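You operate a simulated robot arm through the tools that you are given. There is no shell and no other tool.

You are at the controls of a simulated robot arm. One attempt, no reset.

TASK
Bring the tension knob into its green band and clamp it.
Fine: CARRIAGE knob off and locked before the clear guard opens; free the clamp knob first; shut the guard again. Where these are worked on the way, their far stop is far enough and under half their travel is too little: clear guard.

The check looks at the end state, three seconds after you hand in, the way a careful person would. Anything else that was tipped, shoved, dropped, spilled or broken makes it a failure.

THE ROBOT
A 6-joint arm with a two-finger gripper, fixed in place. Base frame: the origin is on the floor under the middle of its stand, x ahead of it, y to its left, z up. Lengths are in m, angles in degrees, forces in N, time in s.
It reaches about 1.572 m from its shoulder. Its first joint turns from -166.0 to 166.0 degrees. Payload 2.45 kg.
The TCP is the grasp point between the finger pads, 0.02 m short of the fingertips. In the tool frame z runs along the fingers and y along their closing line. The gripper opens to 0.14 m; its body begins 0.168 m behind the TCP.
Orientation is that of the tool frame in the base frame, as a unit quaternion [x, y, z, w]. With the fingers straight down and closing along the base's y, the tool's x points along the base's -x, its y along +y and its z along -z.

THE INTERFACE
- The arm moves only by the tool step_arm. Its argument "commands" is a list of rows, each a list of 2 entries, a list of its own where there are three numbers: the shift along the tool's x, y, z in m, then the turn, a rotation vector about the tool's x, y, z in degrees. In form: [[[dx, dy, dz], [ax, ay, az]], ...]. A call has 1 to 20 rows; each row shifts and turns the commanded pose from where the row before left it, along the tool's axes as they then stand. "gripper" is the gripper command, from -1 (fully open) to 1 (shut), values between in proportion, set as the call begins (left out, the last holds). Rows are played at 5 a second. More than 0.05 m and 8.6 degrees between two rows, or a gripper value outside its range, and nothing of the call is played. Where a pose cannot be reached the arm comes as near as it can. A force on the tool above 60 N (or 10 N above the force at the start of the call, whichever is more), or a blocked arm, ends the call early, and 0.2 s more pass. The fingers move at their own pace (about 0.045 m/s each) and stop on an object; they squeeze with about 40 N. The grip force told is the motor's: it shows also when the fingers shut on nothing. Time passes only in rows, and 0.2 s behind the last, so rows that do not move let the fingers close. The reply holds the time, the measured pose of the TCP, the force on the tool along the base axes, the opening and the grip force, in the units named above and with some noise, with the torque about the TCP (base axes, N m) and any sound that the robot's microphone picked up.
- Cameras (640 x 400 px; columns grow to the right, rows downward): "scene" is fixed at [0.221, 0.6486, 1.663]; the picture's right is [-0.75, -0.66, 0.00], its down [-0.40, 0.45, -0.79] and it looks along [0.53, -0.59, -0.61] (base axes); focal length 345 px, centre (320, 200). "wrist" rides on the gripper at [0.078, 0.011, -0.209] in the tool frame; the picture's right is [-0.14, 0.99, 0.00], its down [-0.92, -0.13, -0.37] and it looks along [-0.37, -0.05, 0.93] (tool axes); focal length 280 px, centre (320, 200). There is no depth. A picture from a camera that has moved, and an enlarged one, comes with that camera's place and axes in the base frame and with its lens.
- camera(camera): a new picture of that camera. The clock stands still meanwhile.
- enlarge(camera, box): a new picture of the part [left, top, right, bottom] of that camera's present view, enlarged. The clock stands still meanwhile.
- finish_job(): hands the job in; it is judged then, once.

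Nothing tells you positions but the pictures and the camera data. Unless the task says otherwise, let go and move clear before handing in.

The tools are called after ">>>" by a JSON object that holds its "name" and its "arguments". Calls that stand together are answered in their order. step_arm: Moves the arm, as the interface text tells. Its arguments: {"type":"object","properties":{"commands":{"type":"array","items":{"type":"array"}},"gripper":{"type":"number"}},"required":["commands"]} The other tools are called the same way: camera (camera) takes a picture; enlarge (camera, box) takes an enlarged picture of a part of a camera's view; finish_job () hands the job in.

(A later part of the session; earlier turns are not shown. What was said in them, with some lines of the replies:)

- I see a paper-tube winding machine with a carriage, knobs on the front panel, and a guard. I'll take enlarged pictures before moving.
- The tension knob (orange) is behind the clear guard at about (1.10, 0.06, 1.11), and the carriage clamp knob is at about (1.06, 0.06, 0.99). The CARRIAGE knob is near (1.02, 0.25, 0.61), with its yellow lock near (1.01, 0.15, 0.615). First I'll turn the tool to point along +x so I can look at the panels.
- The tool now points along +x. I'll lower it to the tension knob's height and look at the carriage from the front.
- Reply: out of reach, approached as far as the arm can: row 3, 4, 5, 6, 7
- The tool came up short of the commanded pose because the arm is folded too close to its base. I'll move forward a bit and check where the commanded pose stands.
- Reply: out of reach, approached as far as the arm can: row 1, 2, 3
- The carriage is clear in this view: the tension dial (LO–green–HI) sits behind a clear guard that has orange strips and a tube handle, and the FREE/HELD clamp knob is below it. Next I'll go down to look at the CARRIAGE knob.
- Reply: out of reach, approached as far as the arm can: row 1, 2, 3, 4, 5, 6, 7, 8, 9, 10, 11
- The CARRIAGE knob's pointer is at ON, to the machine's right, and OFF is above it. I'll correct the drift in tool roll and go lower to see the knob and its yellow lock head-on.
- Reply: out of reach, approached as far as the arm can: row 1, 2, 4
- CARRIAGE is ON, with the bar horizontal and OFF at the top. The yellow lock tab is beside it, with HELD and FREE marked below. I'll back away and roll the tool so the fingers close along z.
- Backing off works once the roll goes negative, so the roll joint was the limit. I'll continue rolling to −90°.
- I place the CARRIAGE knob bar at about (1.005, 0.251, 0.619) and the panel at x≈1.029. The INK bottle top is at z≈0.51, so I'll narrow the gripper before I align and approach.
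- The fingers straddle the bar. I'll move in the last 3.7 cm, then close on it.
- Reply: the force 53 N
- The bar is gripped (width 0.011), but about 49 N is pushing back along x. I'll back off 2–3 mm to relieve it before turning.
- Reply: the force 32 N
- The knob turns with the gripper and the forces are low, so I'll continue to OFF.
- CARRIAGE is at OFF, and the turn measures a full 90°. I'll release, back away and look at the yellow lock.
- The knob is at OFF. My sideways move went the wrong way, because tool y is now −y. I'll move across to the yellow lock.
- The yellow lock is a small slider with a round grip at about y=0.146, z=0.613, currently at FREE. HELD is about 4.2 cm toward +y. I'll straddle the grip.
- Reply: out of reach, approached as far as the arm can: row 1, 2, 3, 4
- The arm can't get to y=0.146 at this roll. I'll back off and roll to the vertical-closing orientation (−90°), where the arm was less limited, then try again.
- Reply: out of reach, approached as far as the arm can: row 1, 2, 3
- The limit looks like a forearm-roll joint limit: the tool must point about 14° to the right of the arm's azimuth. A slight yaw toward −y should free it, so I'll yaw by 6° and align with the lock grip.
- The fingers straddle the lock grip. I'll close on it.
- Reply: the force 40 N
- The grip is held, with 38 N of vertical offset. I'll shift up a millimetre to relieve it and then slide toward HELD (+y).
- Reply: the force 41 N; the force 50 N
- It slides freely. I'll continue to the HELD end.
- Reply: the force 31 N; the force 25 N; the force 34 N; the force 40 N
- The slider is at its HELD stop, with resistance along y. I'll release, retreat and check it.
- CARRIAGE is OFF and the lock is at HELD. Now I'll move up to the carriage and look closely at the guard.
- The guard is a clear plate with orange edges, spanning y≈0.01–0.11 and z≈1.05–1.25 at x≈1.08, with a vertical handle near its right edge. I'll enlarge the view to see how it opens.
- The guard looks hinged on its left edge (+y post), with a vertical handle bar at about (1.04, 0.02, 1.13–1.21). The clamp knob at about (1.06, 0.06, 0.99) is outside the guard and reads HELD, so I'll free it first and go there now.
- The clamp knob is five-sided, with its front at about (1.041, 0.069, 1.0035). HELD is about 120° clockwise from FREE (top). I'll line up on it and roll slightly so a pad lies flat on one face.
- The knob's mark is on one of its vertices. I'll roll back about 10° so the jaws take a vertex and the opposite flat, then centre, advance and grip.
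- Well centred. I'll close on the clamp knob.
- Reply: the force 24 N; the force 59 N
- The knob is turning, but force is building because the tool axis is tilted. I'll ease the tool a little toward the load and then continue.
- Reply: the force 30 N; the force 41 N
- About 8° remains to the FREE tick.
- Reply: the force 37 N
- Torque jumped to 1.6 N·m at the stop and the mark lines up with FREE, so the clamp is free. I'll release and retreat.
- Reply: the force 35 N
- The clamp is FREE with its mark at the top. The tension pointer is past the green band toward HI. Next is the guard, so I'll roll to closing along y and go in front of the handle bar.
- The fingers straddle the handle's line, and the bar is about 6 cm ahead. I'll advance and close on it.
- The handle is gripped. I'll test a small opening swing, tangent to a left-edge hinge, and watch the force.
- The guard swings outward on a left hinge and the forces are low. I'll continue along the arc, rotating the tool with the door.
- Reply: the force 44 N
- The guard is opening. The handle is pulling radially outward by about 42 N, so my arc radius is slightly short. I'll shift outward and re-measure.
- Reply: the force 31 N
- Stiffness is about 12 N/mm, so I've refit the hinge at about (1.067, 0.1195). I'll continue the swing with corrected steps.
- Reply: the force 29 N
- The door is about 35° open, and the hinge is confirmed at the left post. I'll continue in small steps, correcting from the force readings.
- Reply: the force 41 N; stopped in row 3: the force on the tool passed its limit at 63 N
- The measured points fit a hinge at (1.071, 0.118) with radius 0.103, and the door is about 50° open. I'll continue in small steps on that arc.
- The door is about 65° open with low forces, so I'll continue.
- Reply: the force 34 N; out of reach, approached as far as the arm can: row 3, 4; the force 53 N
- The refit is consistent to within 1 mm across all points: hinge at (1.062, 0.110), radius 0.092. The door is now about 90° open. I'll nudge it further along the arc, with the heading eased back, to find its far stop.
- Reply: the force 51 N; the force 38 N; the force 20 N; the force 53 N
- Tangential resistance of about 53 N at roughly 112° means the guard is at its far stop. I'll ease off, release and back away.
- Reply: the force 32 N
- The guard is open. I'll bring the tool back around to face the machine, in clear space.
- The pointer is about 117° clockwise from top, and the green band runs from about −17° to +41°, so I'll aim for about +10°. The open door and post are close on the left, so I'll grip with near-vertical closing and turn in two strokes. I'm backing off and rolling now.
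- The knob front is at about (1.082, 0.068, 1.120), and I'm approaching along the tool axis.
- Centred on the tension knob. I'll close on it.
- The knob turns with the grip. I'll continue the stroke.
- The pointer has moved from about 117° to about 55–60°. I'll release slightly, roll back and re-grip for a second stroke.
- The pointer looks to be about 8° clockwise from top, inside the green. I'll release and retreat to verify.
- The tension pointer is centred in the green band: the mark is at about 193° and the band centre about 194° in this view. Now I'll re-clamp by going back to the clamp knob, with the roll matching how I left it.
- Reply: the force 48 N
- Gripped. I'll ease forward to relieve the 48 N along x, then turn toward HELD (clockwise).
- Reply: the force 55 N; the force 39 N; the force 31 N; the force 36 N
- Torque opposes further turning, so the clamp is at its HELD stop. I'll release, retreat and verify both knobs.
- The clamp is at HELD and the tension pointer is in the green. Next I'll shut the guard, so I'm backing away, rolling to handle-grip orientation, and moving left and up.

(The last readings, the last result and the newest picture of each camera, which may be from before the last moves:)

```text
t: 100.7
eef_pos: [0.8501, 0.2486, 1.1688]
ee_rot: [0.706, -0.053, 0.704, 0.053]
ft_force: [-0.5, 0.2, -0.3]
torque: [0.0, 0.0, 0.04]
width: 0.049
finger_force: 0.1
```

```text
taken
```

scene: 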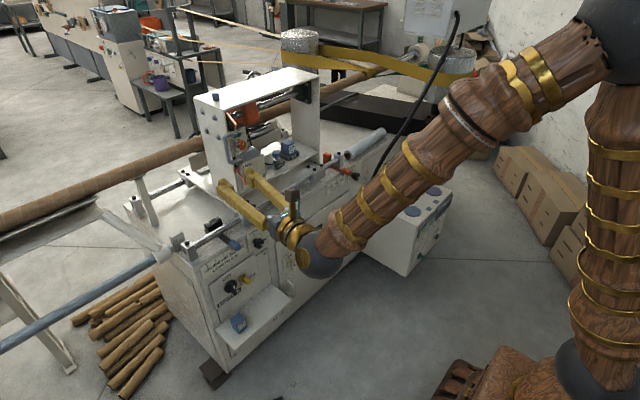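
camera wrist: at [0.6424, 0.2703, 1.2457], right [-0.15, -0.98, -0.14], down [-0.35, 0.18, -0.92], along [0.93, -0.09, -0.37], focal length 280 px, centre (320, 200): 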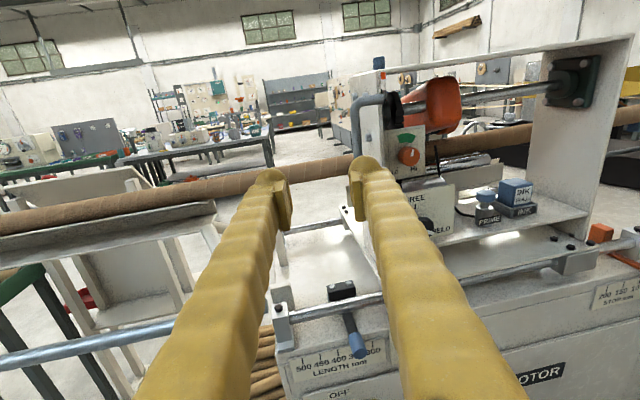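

>>> {"name": "step_arm", "arguments": {"commands": [[[0, 0, 0], [-8.5, 0, 0]], [[0, 0, 0], [-8.5, 0, 0]], [[0, 0, 0], [-8.5, 0, 0]], [[0, 0, 0], [-8.5, 0, 0]], [[0, 0, 0], [-8.5, 0, 0]], [[0, 0, 0], [-8.5, 0, 0]], [[0, 0, 0], [-8.5, 0, 0]], [[0, 0, 0], [-8.5, 0, 0]], [[0, 0, 0], [-3.5, 0, 0]], [[0, -0.0429, 0.0], [0, 0, 0]], [[0, -0.0429, 0.0], [0, 0, 0]], [[0, -0.0429, 0.0], [0, 0, 0]]]}}

>>> {"name": "camera", "arguments": {"camera": "wrist"}}

>>> {"name": "enlarge", "arguments": {"camera": "wrist", "box": [220, 60, 420, 260]}}

```text
t: 103.2
eef_pos: [0.9793, 0.2731, 1.1687]
ee_rot: [0.541, -0.455, 0.541, 0.455]
ft_force: [-0.4, -1.4, 0.7]
torque: [0.13, 0.01, 0.04]
width: 0.0488
finger_force: 0.1
```

```text
taken
camera wrist: at [0.9328, 0.4775, 1.246], right [-0.98, -0.17, -0.14], down [0.06, 0.39, -0.92], along [0.21, -0.91, -0.37], focal length 280 px, centre (320, 200)
```

wrist: 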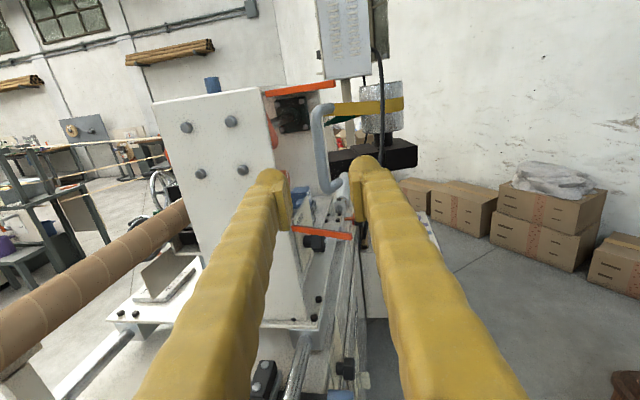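

```text
2.00 times, centred on (320, 160) of wrist
camera zoom: at [0.9328, 0.4775, 1.246], right [-0.98, -0.17, -0.14], down [0.06, 0.39, -0.92], along [0.21, -0.91, -0.37], focal length 561 px, centre (320, 280)
```

zoom: 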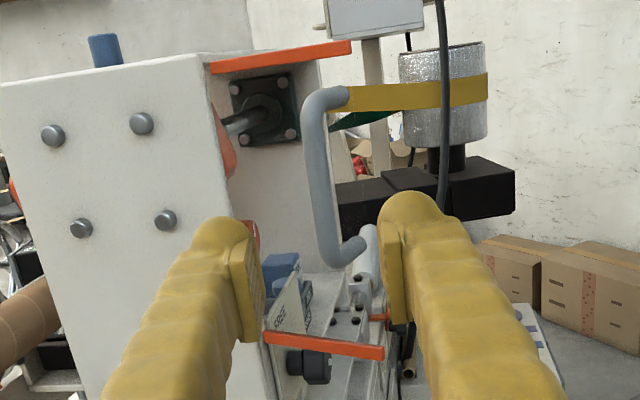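

The handle bar is straight ahead, about 10 cm. I'll advance and grip it.

>>> {"name": "step_arm", "arguments": {"commands": [[[0, 0, 0.035], [0, 0, 0]], [[0, 0, 0.035], [0, 0, 0]], [[0, 0, 0.012], [0, 0, 0]]]}}

>>> {"name": "enlarge", "arguments": {"camera": "wrist", "box": [220, 60, 420, 260]}}

```text
t: 104.0
eef_pos: [0.9915, 0.1912, 1.1693]
ee_rot: [0.541, -0.455, 0.541, 0.455]
ft_force: [-0.2, 0.7, 0.3]
torque: [-0.02, 0.0, 0.0]
width: 0.0489
finger_force: 0.1
```

```text
2.00 times, centred on (320, 160) of wrist
camera zoom: at [0.9461, 0.3959, 1.246], right [-0.98, -0.17, -0.14], down [0.06, 0.38, -0.92], along [0.21, -0.91, -0.36], focal length 561 px, centre (320, 280)
```

zoom: 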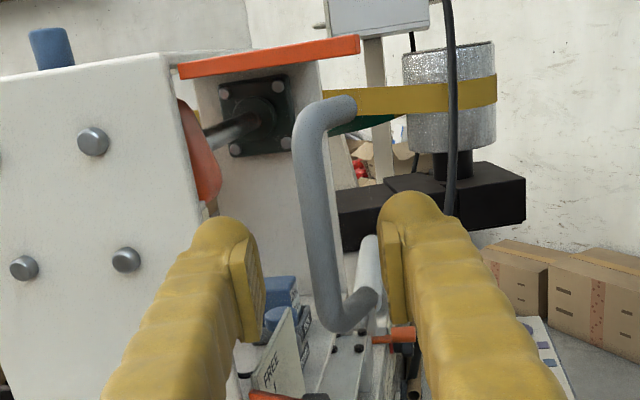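

>>> {"name": "step_arm", "arguments": {"commands": [[[0, 0, 0.008], [0, 0, 0]], [[0, 0, 0.008], [0, 0, 0]]]}}

>>> {"name": "step_arm", "arguments": {"commands": [[[0, 0, 0], [0, 0, 0]], [[0, 0, 0], [0, 0, 0]], [[0, 0, 0], [0, 0, 0]], [[0, 0, 0], [0, 0, 0]]], "gripper": 1.0}}

>>> {"name": "enlarge", "arguments": {"camera": "wrist", "box": [220, 60, 420, 260]}}

```text
t: 104.7
eef_pos: [0.9951, 0.175, 1.1685]
ee_rot: [0.541, -0.455, 0.541, 0.455]
ft_force: [-0.1, 0.0, 0.3]
torque: [0.01, 0.01, -0.03]
width: 0.0488
finger_force: 0.1
```

```text
t: 105.7
eef_pos: [0.9933, 0.1752, 1.1687]
ee_rot: [0.541, -0.455, 0.54, 0.457]
ft_force: [-31.8, -5.1, -5.9]
torque: [0.03, -0.64, 0.02]
width: 0.0073
finger_force: 35.2
```

```text
2.00 times, centred on (320, 160) of wrist
camera zoom: at [0.9482, 0.3799, 1.2456], right [-0.98, -0.17, -0.14], down [0.06, 0.38, -0.92], along [0.21, -0.91, -0.37], focal length 561 px, centre (320, 280)
```

zoom: 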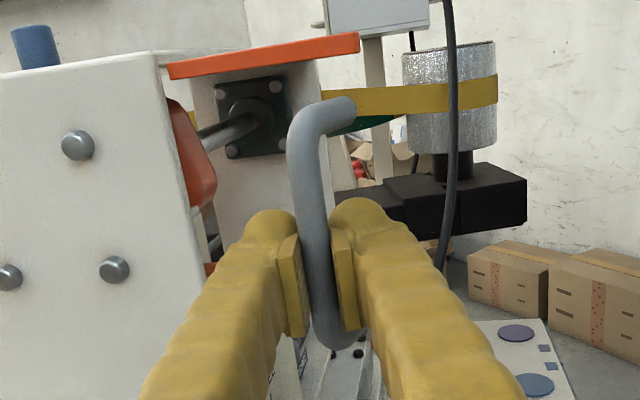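

Gripped. I'll swing the guard closed along the known arc around hinge (1.062, 0.110), first with a fixed heading.

>>> {"name": "step_arm", "arguments": {"commands": [[[0, 0.006, 0.005], [0, 0, 0]], [[0, 0.006, 0.0057], [0, 0, 0]]]}}

>>> {"name": "step_arm", "arguments": {"commands": [[[0, 0.0046, 0.0057], [0, 0, 0]], [[0, 0.0046, 0.0057], [0, 0, 0]]]}}

```text
t: 106.2
eef_pos: [0.9842, 0.1612, 1.1679]
ee_rot: [0.539, -0.456, 0.542, 0.456]
ft_force: [9.2, -4.5, 7.6]
torque: [0.1, -0.4, 0.07]
width: 0.0069
finger_force: 35.1
```

```text
t: 106.8
eef_pos: [0.9771, 0.1493, 1.1686]
ee_rot: [0.541, -0.456, 0.541, 0.456]
ft_force: [13.2, -4.7, 12.0]
torque: [0.0, -0.25, 0.0]
width: 0.0069
finger_force: 35.4
```

>>> {"name": "step_arm", "arguments": {"commands": [[[0, 0.0036, 0.0067], [0, 0, 0]], [[0, 0.0036, 0.0067], [0, 0, 0]]]}}

>>> {"name": "step_arm", "arguments": {"commands": [[[0, 0.0027, 0.0068], [3.7, 0, 0]], [[0, 0.0028, 0.0067], [3.7, 0, 0]]]}}

```text
t: 107.5
eef_pos: [0.9723, 0.1366, 1.1676]
ee_rot: [0.541, -0.455, 0.541, 0.455]
ft_force: [-8.3, 1.7, 14.9]
torque: [-0.02, -0.1, 0.01]
width: 0.0067
finger_force: 35.3
```

```text
t: 108.0
eef_pos: [0.9705, 0.121, 1.1668]
ee_rot: [0.569, -0.419, 0.569, 0.42]
ft_force: [-25.3, 1.3, 18.0]
torque: [0.07, 0.01, -0.05]
width: 0.0069
finger_force: 35.1
```

>>> {"name": "step_arm", "arguments": {"commands": [[[0.0008, 0.0039, 0.0067], [3.7, 0, 0]], [[0.0005, 0.0032, 0.0068], [3.7, 0, 0]]]}}

>>> {"name": "step_arm", "arguments": {"commands": [[[0, 0.0024, 0.0068], [3.7, 0, 0]], [[0, 0.002, 0.0071], [3.7, 0, 0]]]}}

>>> {"name": "enlarge", "arguments": {"camera": "wrist", "box": [220, 60, 420, 260]}}

```text
t: 108.7
eef_pos: [0.9701, 0.1053, 1.168]
ee_rot: [0.596, -0.381, 0.595, 0.381]
ft_force: [38.1, 2.1, 11.1]
torque: [0.48, 0.15, -0.07]
width: 0.0069
finger_force: 34.8
```

```text
t: 109.3
eef_pos: [0.9714, 0.0933, 1.1681]
ee_rot: [0.617, -0.344, 0.618, 0.344]
ft_force: [15.0, 2.9, -2.6]
torque: [0.16, 0.14, -0.08]
width: 0.0067
finger_force: 35.3
stopped in row 2: the force on the tool passed its limit at 66 N (the readings are from after the stop); the commanded pose is now the measured one
```

```text
2.00 times, centred on (320, 160) of wrist
camera zoom: at [0.8528, 0.2656, 1.2449], right [-0.84, -0.52, -0.14], down [-0.09, 0.38, -0.92], along [0.53, -0.76, -0.37], focal length 561 px, centre (320, 280)
```

zoom: 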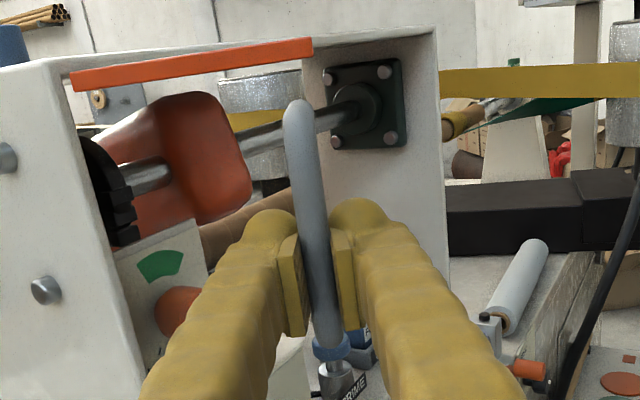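

I overshot outward slightly and the stop triggered, and the pose has now re-zeroed on the arc. I'll continue with the tighter radius.

>>> {"name": "step_arm", "arguments": {"commands": [[[0, 0.0017, 0.0073], [4, 0, 0]], [[0, 0.0025, 0.0076], [4, 0, 0]]]}}

>>> {"name": "step_arm", "arguments": {"commands": [[[0, 0.0024, 0.0077], [4, 0, 0]], [[0, 0.0022, 0.0077], [4, 0, 0]]]}}

```text
t: 109.9
eef_pos: [0.975, 0.0771, 1.1666]
ee_rot: [0.641, -0.3, 0.64, 0.3]
ft_force: [7.1, 3.0, -9.4]
torque: [0.3, 0.3, -0.03]
width: 0.007
finger_force: 35.2
```

```text
t: 110.5
eef_pos: [0.9829, 0.0631, 1.1676]
ee_rot: [0.66, -0.254, 0.66, 0.254]
ft_force: [7.3, 5.1, -0.7]
torque: [-0.08, 0.03, -0.04]
width: 0.0071
finger_force: 34.8
```

>>> {"name": "step_arm", "arguments": {"commands": [[[0, 0.0021, 0.0078], [4, 0, 0]], [[0, 0.002, 0.0078], [4, 0, 0]]]}}

>>> {"name": "step_arm", "arguments": {"commands": [[[0, 0.0019, 0.0078], [4, 0, 0]], [[0, 0.0017, 0.0078], [4, 0, 0]]]}}

```text
t: 111.1
eef_pos: [0.9914, 0.0501, 1.1675]
ee_rot: [0.676, -0.208, 0.676, 0.208]
ft_force: [0.2, -0.4, 4.1]
torque: [0.16, 0.45, 0.0]
width: 0.007
finger_force: 35.0
```

```text
t: 111.7
eef_pos: [1.0053, 0.0387, 1.1669]
ee_rot: [0.689, -0.16, 0.689, 0.16]
ft_force: [0.0, -0.2, 5.3]
torque: [-0.09, 0.34, -0.05]
width: 0.0069
finger_force: 35.4
```

>>> {"name": "step_arm", "arguments": {"commands": [[[0, 0.0018, 0.0077], [4, 0, 0]], [[0, 0.0013, 0.0079], [4, 0, 0]]]}}

>>> {"name": "step_arm", "arguments": {"commands": [[[0, 0.0011, 0.0079], [4, 0, 0]], [[0, 0.001, 0.006], [4, 0, 0]]]}}

>>> {"name": "enlarge", "arguments": {"camera": "scene", "box": [215, 80, 305, 200]}}

>>> {"name": "enlarge", "arguments": {"camera": "wrist", "box": [220, 60, 420, 260]}}

```text
t: 112.3
eef_pos: [1.0157, 0.0284, 1.1672]
ee_rot: [0.699, -0.112, 0.698, 0.111]
ft_force: [3.5, 4.4, 1.3]
torque: [-0.39, -0.4, -0.01]
width: 0.0068
finger_force: 34.8
```

```text
t: 112.9
eef_pos: [1.0291, 0.0239, 1.1676]
ee_rot: [0.704, -0.064, 0.704, 0.064]
ft_force: [-1.0, -7.4, -0.6]
torque: [-0.27, -0.3, -0.03]
width: 0.0069
finger_force: 35.1
```

```text
3.33 times, centred on (260, 140) of scene
camera zoom: at [0.221, 0.6486, 1.663], right [-0.75, -0.66, 0.0], down [-0.4, 0.45, -0.79], along [0.53, -0.59, -0.61], focal length 1150 px, centre (520, 400)
```

zoom: 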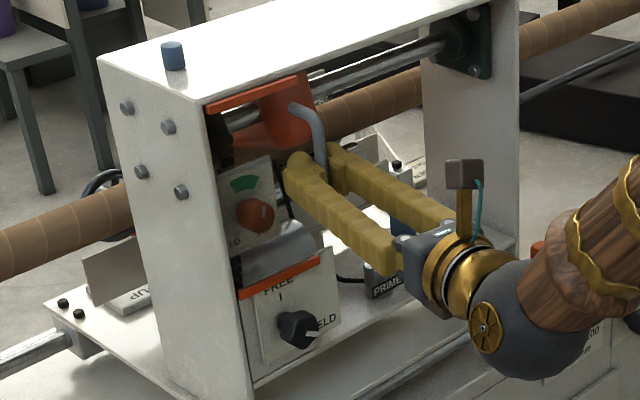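

```text
2.00 times, centred on (320, 160) of wrist
camera zoom: at [0.8217, 0.0508, 1.2446], right [-0.18, -0.97, -0.14], down [-0.34, 0.19, -0.92], along [0.92, -0.12, -0.37], focal length 561 px, centre (320, 280)
```

zoom: 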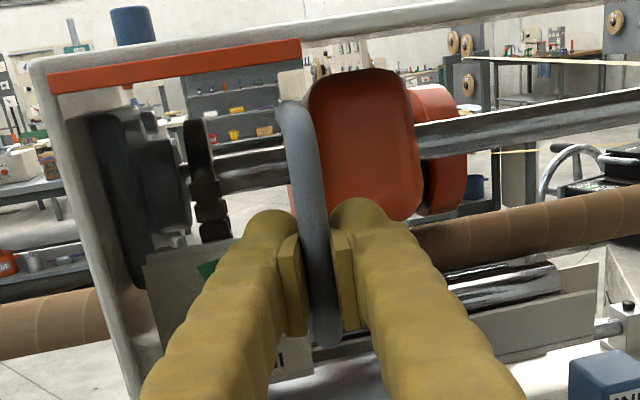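

Nearly shut. I'll push the last few millimetres until it meets the stop.

>>> {"name": "step_arm", "arguments": {"commands": [[[0, 0.0005, 0.002], [0, 0, 0]], [[0, 0.0003, 0.0015], [0, 0, 0]]]}}

>>> {"name": "step_arm", "arguments": {"commands": [[[0, 0.0003, 0.0015], [0, 0, 0]], [[0, 0.0002, 0.001], [0, 0, 0]]]}}

```text
t: 113.5
eef_pos: [1.0313, 0.0221, 1.1671]
ee_rot: [0.704, -0.063, 0.704, 0.064]
ft_force: [-7.1, -17.5, -0.1]
torque: [-0.3, 0.0, 0.05]
width: 0.0069
finger_force: 35.0
```

```text
t: 114.1
eef_pos: [1.0349, 0.022, 1.1677]
ee_rot: [0.705, -0.064, 0.703, 0.063]
ft_force: [-29.6, -3.9, -3.4]
torque: [-0.2, 0.06, 0.03]
width: 0.007
finger_force: 34.8
```

Contact force has built up to about 30 N against the closed stop. I'll release gently and retreat straight back.

>>> {"name": "step_arm", "arguments": {"commands": [[[0, 0, 0.001], [0, 0, 0]], [[0, 0, 0], [0, 0, 0]]]}}

>>> {"name": "step_arm", "arguments": {"commands": [[[0, 0, 0], [0, 0, 0]], [[0, 0, 0], [0, 0, 0]], [[0, 0, 0], [0, 0, 0]]], "gripper": 0.3}}

>>> {"name": "step_arm", "arguments": {"commands": [[[0, 0, -0.02], [0, 0, 0]], [[0, 0, -0.02], [0, 0, 0]], [[0, 0, -0.03], [0, 0, 0]], [[0, 0, -0.04], [0, 0, 0]]]}}

>>> {"name": "enlarge", "arguments": {"camera": "scene", "box": [215, 80, 305, 200]}}

>>> {"name": "camera", "arguments": {"camera": "wrist"}}

>>> {"name": "enlarge", "arguments": {"camera": "wrist", "box": [200, 60, 400, 260]}}

```text
t: 114.7
eef_pos: [1.0361, 0.0212, 1.1675]
ee_rot: [0.704, -0.063, 0.704, 0.064]
ft_force: [-27.1, 0.9, -6.0]
torque: [-0.28, 0.07, 0.0]
width: 0.0067
finger_force: 35.4
```

```text
t: 115.5
eef_pos: [1.0353, 0.0214, 1.1679]
ee_rot: [0.704, -0.063, 0.704, 0.064]
ft_force: [-0.1, 0.3, -0.1]
torque: [0.0, 0.02, 0.01]
width: 0.0489
finger_force: 0.0
```

```text
t: 116.5
eef_pos: [0.9292, 0.0419, 1.1677]
ee_rot: [0.705, -0.063, 0.704, 0.063]
ft_force: [-1.1, 0.7, 0.0]
torque: [0.0, -0.03, 0.01]
width: 0.0491
finger_force: 0.0
```

```text
3.33 times, centred on (260, 140) of scene
camera zoom: at [0.221, 0.6486, 1.663], right [-0.75, -0.66, 0.0], down [-0.4, 0.45, -0.79], along [0.53, -0.59, -0.61], focal length 1150 px, centre (520, 400)
```

zoom: 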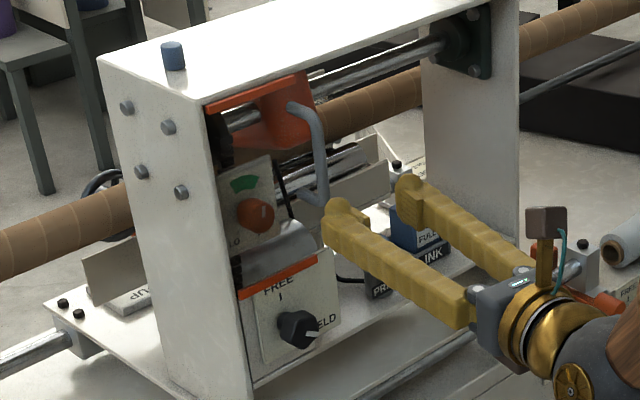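

```text
taken
camera wrist: at [0.7209, 0.0684, 1.2449], right [-0.18, -0.97, -0.14], down [-0.34, 0.19, -0.92], along [0.92, -0.12, -0.37], focal length 280 px, centre (320, 200)
```

wrist: 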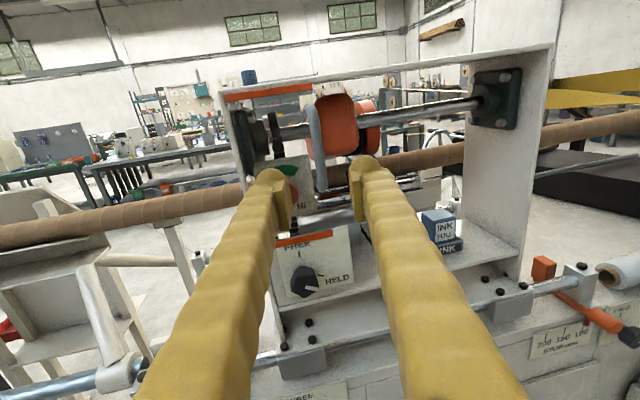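

```text
2.00 times, centred on (300, 160) of wrist
camera zoom: at [0.7209, 0.0684, 1.2449], right [-0.18, -0.97, -0.14], down [-0.34, 0.19, -0.92], along [0.92, -0.12, -0.37], focal length 561 px, centre (360, 280)
```

zoom: 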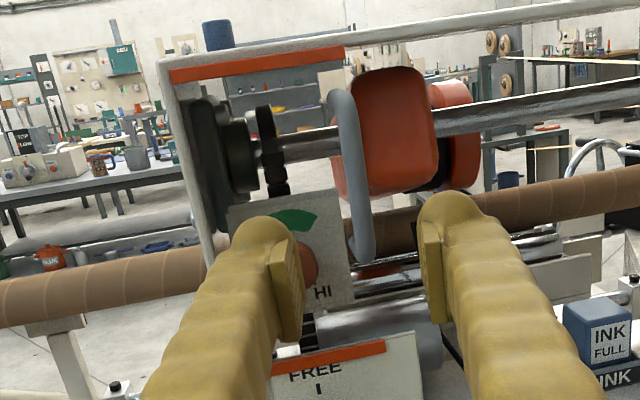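

The guard looks shut. I'll compare it at the same zoom as before opening, and check the CARRIAGE panel too.

>>> {"name": "enlarge", "arguments": {"camera": "scene", "box": [215, 85, 285, 175]}}

>>> {"name": "enlarge", "arguments": {"camera": "scene", "box": [195, 220, 295, 350]}}

```text
4.44 times, centred on (250, 130) of scene
camera zoom: at [0.221, 0.6486, 1.663], right [-0.75, -0.66, 0.0], down [-0.4, 0.45, -0.79], along [0.53, -0.59, -0.61], focal length 1534 px, centre (631, 511)
```

zoom: 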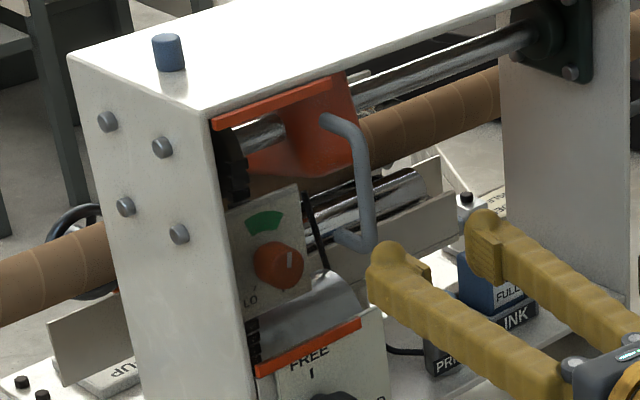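

```text
3.08 times, centred on (245, 285) of scene
camera zoom: at [0.221, 0.6486, 1.663], right [-0.75, -0.66, 0.0], down [-0.4, 0.45, -0.79], along [0.53, -0.59, -0.61], focal length 1062 px, centre (551, -62)
```

zoom: 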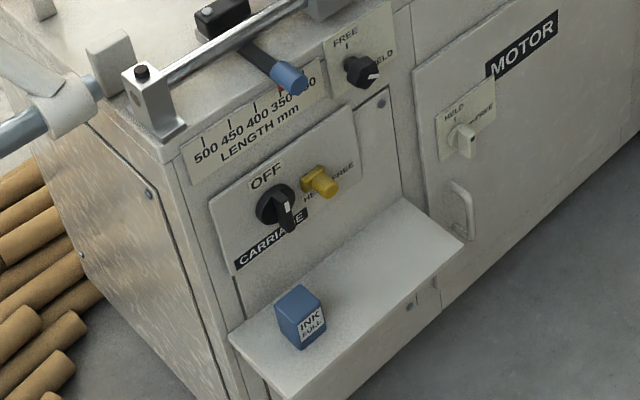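

The guard matches its original shut position exactly. CARRIAGE is OFF with its lock at HELD, and the ink bottle is undisturbed. I'll move clear and take one last head-on look at the dial and clamp.

>>> {"name": "step_arm", "arguments": {"commands": [[[0, 0, -0.0347], [0, 0, 0]], [[-0.0193, -0.0066, -0.0347], [0, 0, 0]], [[-0.0193, -0.0066, -0.0347], [0, 0, 0]], [[-0.0193, -0.0066, 0], [0, 0, 0]]]}}

>>> {"name": "camera", "arguments": {"camera": "wrist"}}

>>> {"name": "enlarge", "arguments": {"camera": "wrist", "box": [250, 90, 370, 210]}}

>>> {"name": "enlarge", "arguments": {"camera": "scene", "box": [225, 115, 295, 205]}}

```text
t: 117.5
eef_pos: [0.8292, 0.0781, 1.1102]
ee_rot: [0.704, -0.063, 0.704, 0.064]
ft_force: [0.3, 0.2, -0.2]
torque: [-0.02, -0.02, 0.04]
width: 0.0492
finger_force: 0.1
```

```text
taken
camera wrist: at [0.6219, 0.106, 1.1878], right [-0.18, -0.97, -0.14], down [-0.34, 0.19, -0.92], along [0.92, -0.12, -0.37], focal length 280 px, centre (320, 200)
```

wrist: 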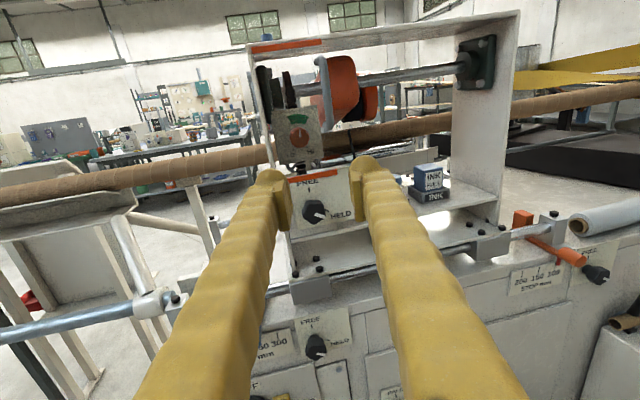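

```text
3.33 times, centred on (310, 150) of wrist
camera zoom: at [0.6219, 0.106, 1.1878], right [-0.18, -0.97, -0.14], down [-0.34, 0.19, -0.92], along [0.92, -0.12, -0.37], focal length 935 px, centre (353, 367)
```

zoom: 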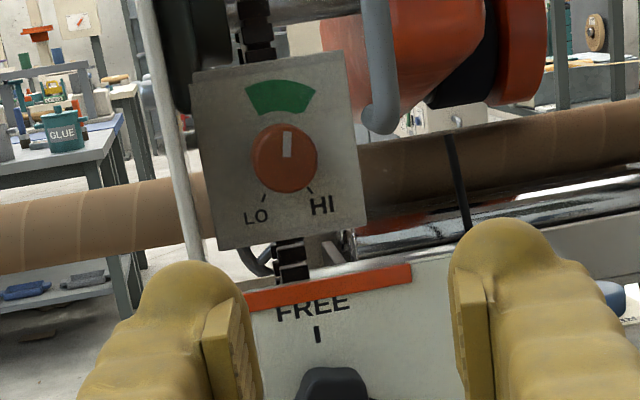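

```text
4.44 times, centred on (260, 160) of scene
camera zoom: at [0.221, 0.6486, 1.663], right [-0.75, -0.66, 0.0], down [-0.4, 0.45, -0.79], along [0.53, -0.59, -0.61], focal length 1534 px, centre (587, 378)
```

zoom: 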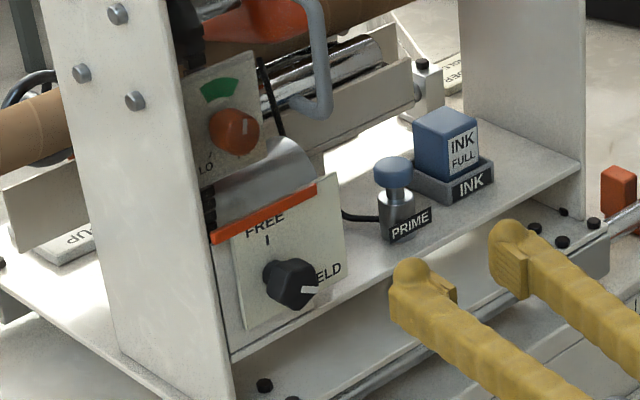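

The tension pointer sits mid-green, the clamp reads HELD, the guard is shut, and CARRIAGE is OFF and locked. The arm is clear and holding nothing, so I'm handing in.

>>> {"name": "finish_job", "arguments": {}}

```text
The job is handed in.
```

I set the tension knob to the middle of its green band, clamped it, and handed the job in. The end state, as the last pictures show it:

- **CARRIAGE knob:** turned to OFF and locked at HELD before I opened the guard.
- **Clamp knob:** freed before I touched the tension knob, then turned back to its HELD stop.
- **Clear guard:** opened to its far stop at about 112°, then closed again. It matches its original shut position in the scene picture.
- **Surroundings:** I saw nothing tipped or shifted. The ink bottle on the shelf and the LENGTH setting look unchanged.

The arm stopped itself twice when the force passed its 60 N limit, once while opening the guard and once while closing it. Both times I was slightly off the guard's swing path. I corrected and carried on, and I saw no damage.

The arm has let go of everything and is clear of the machine. The check's result has not come back.
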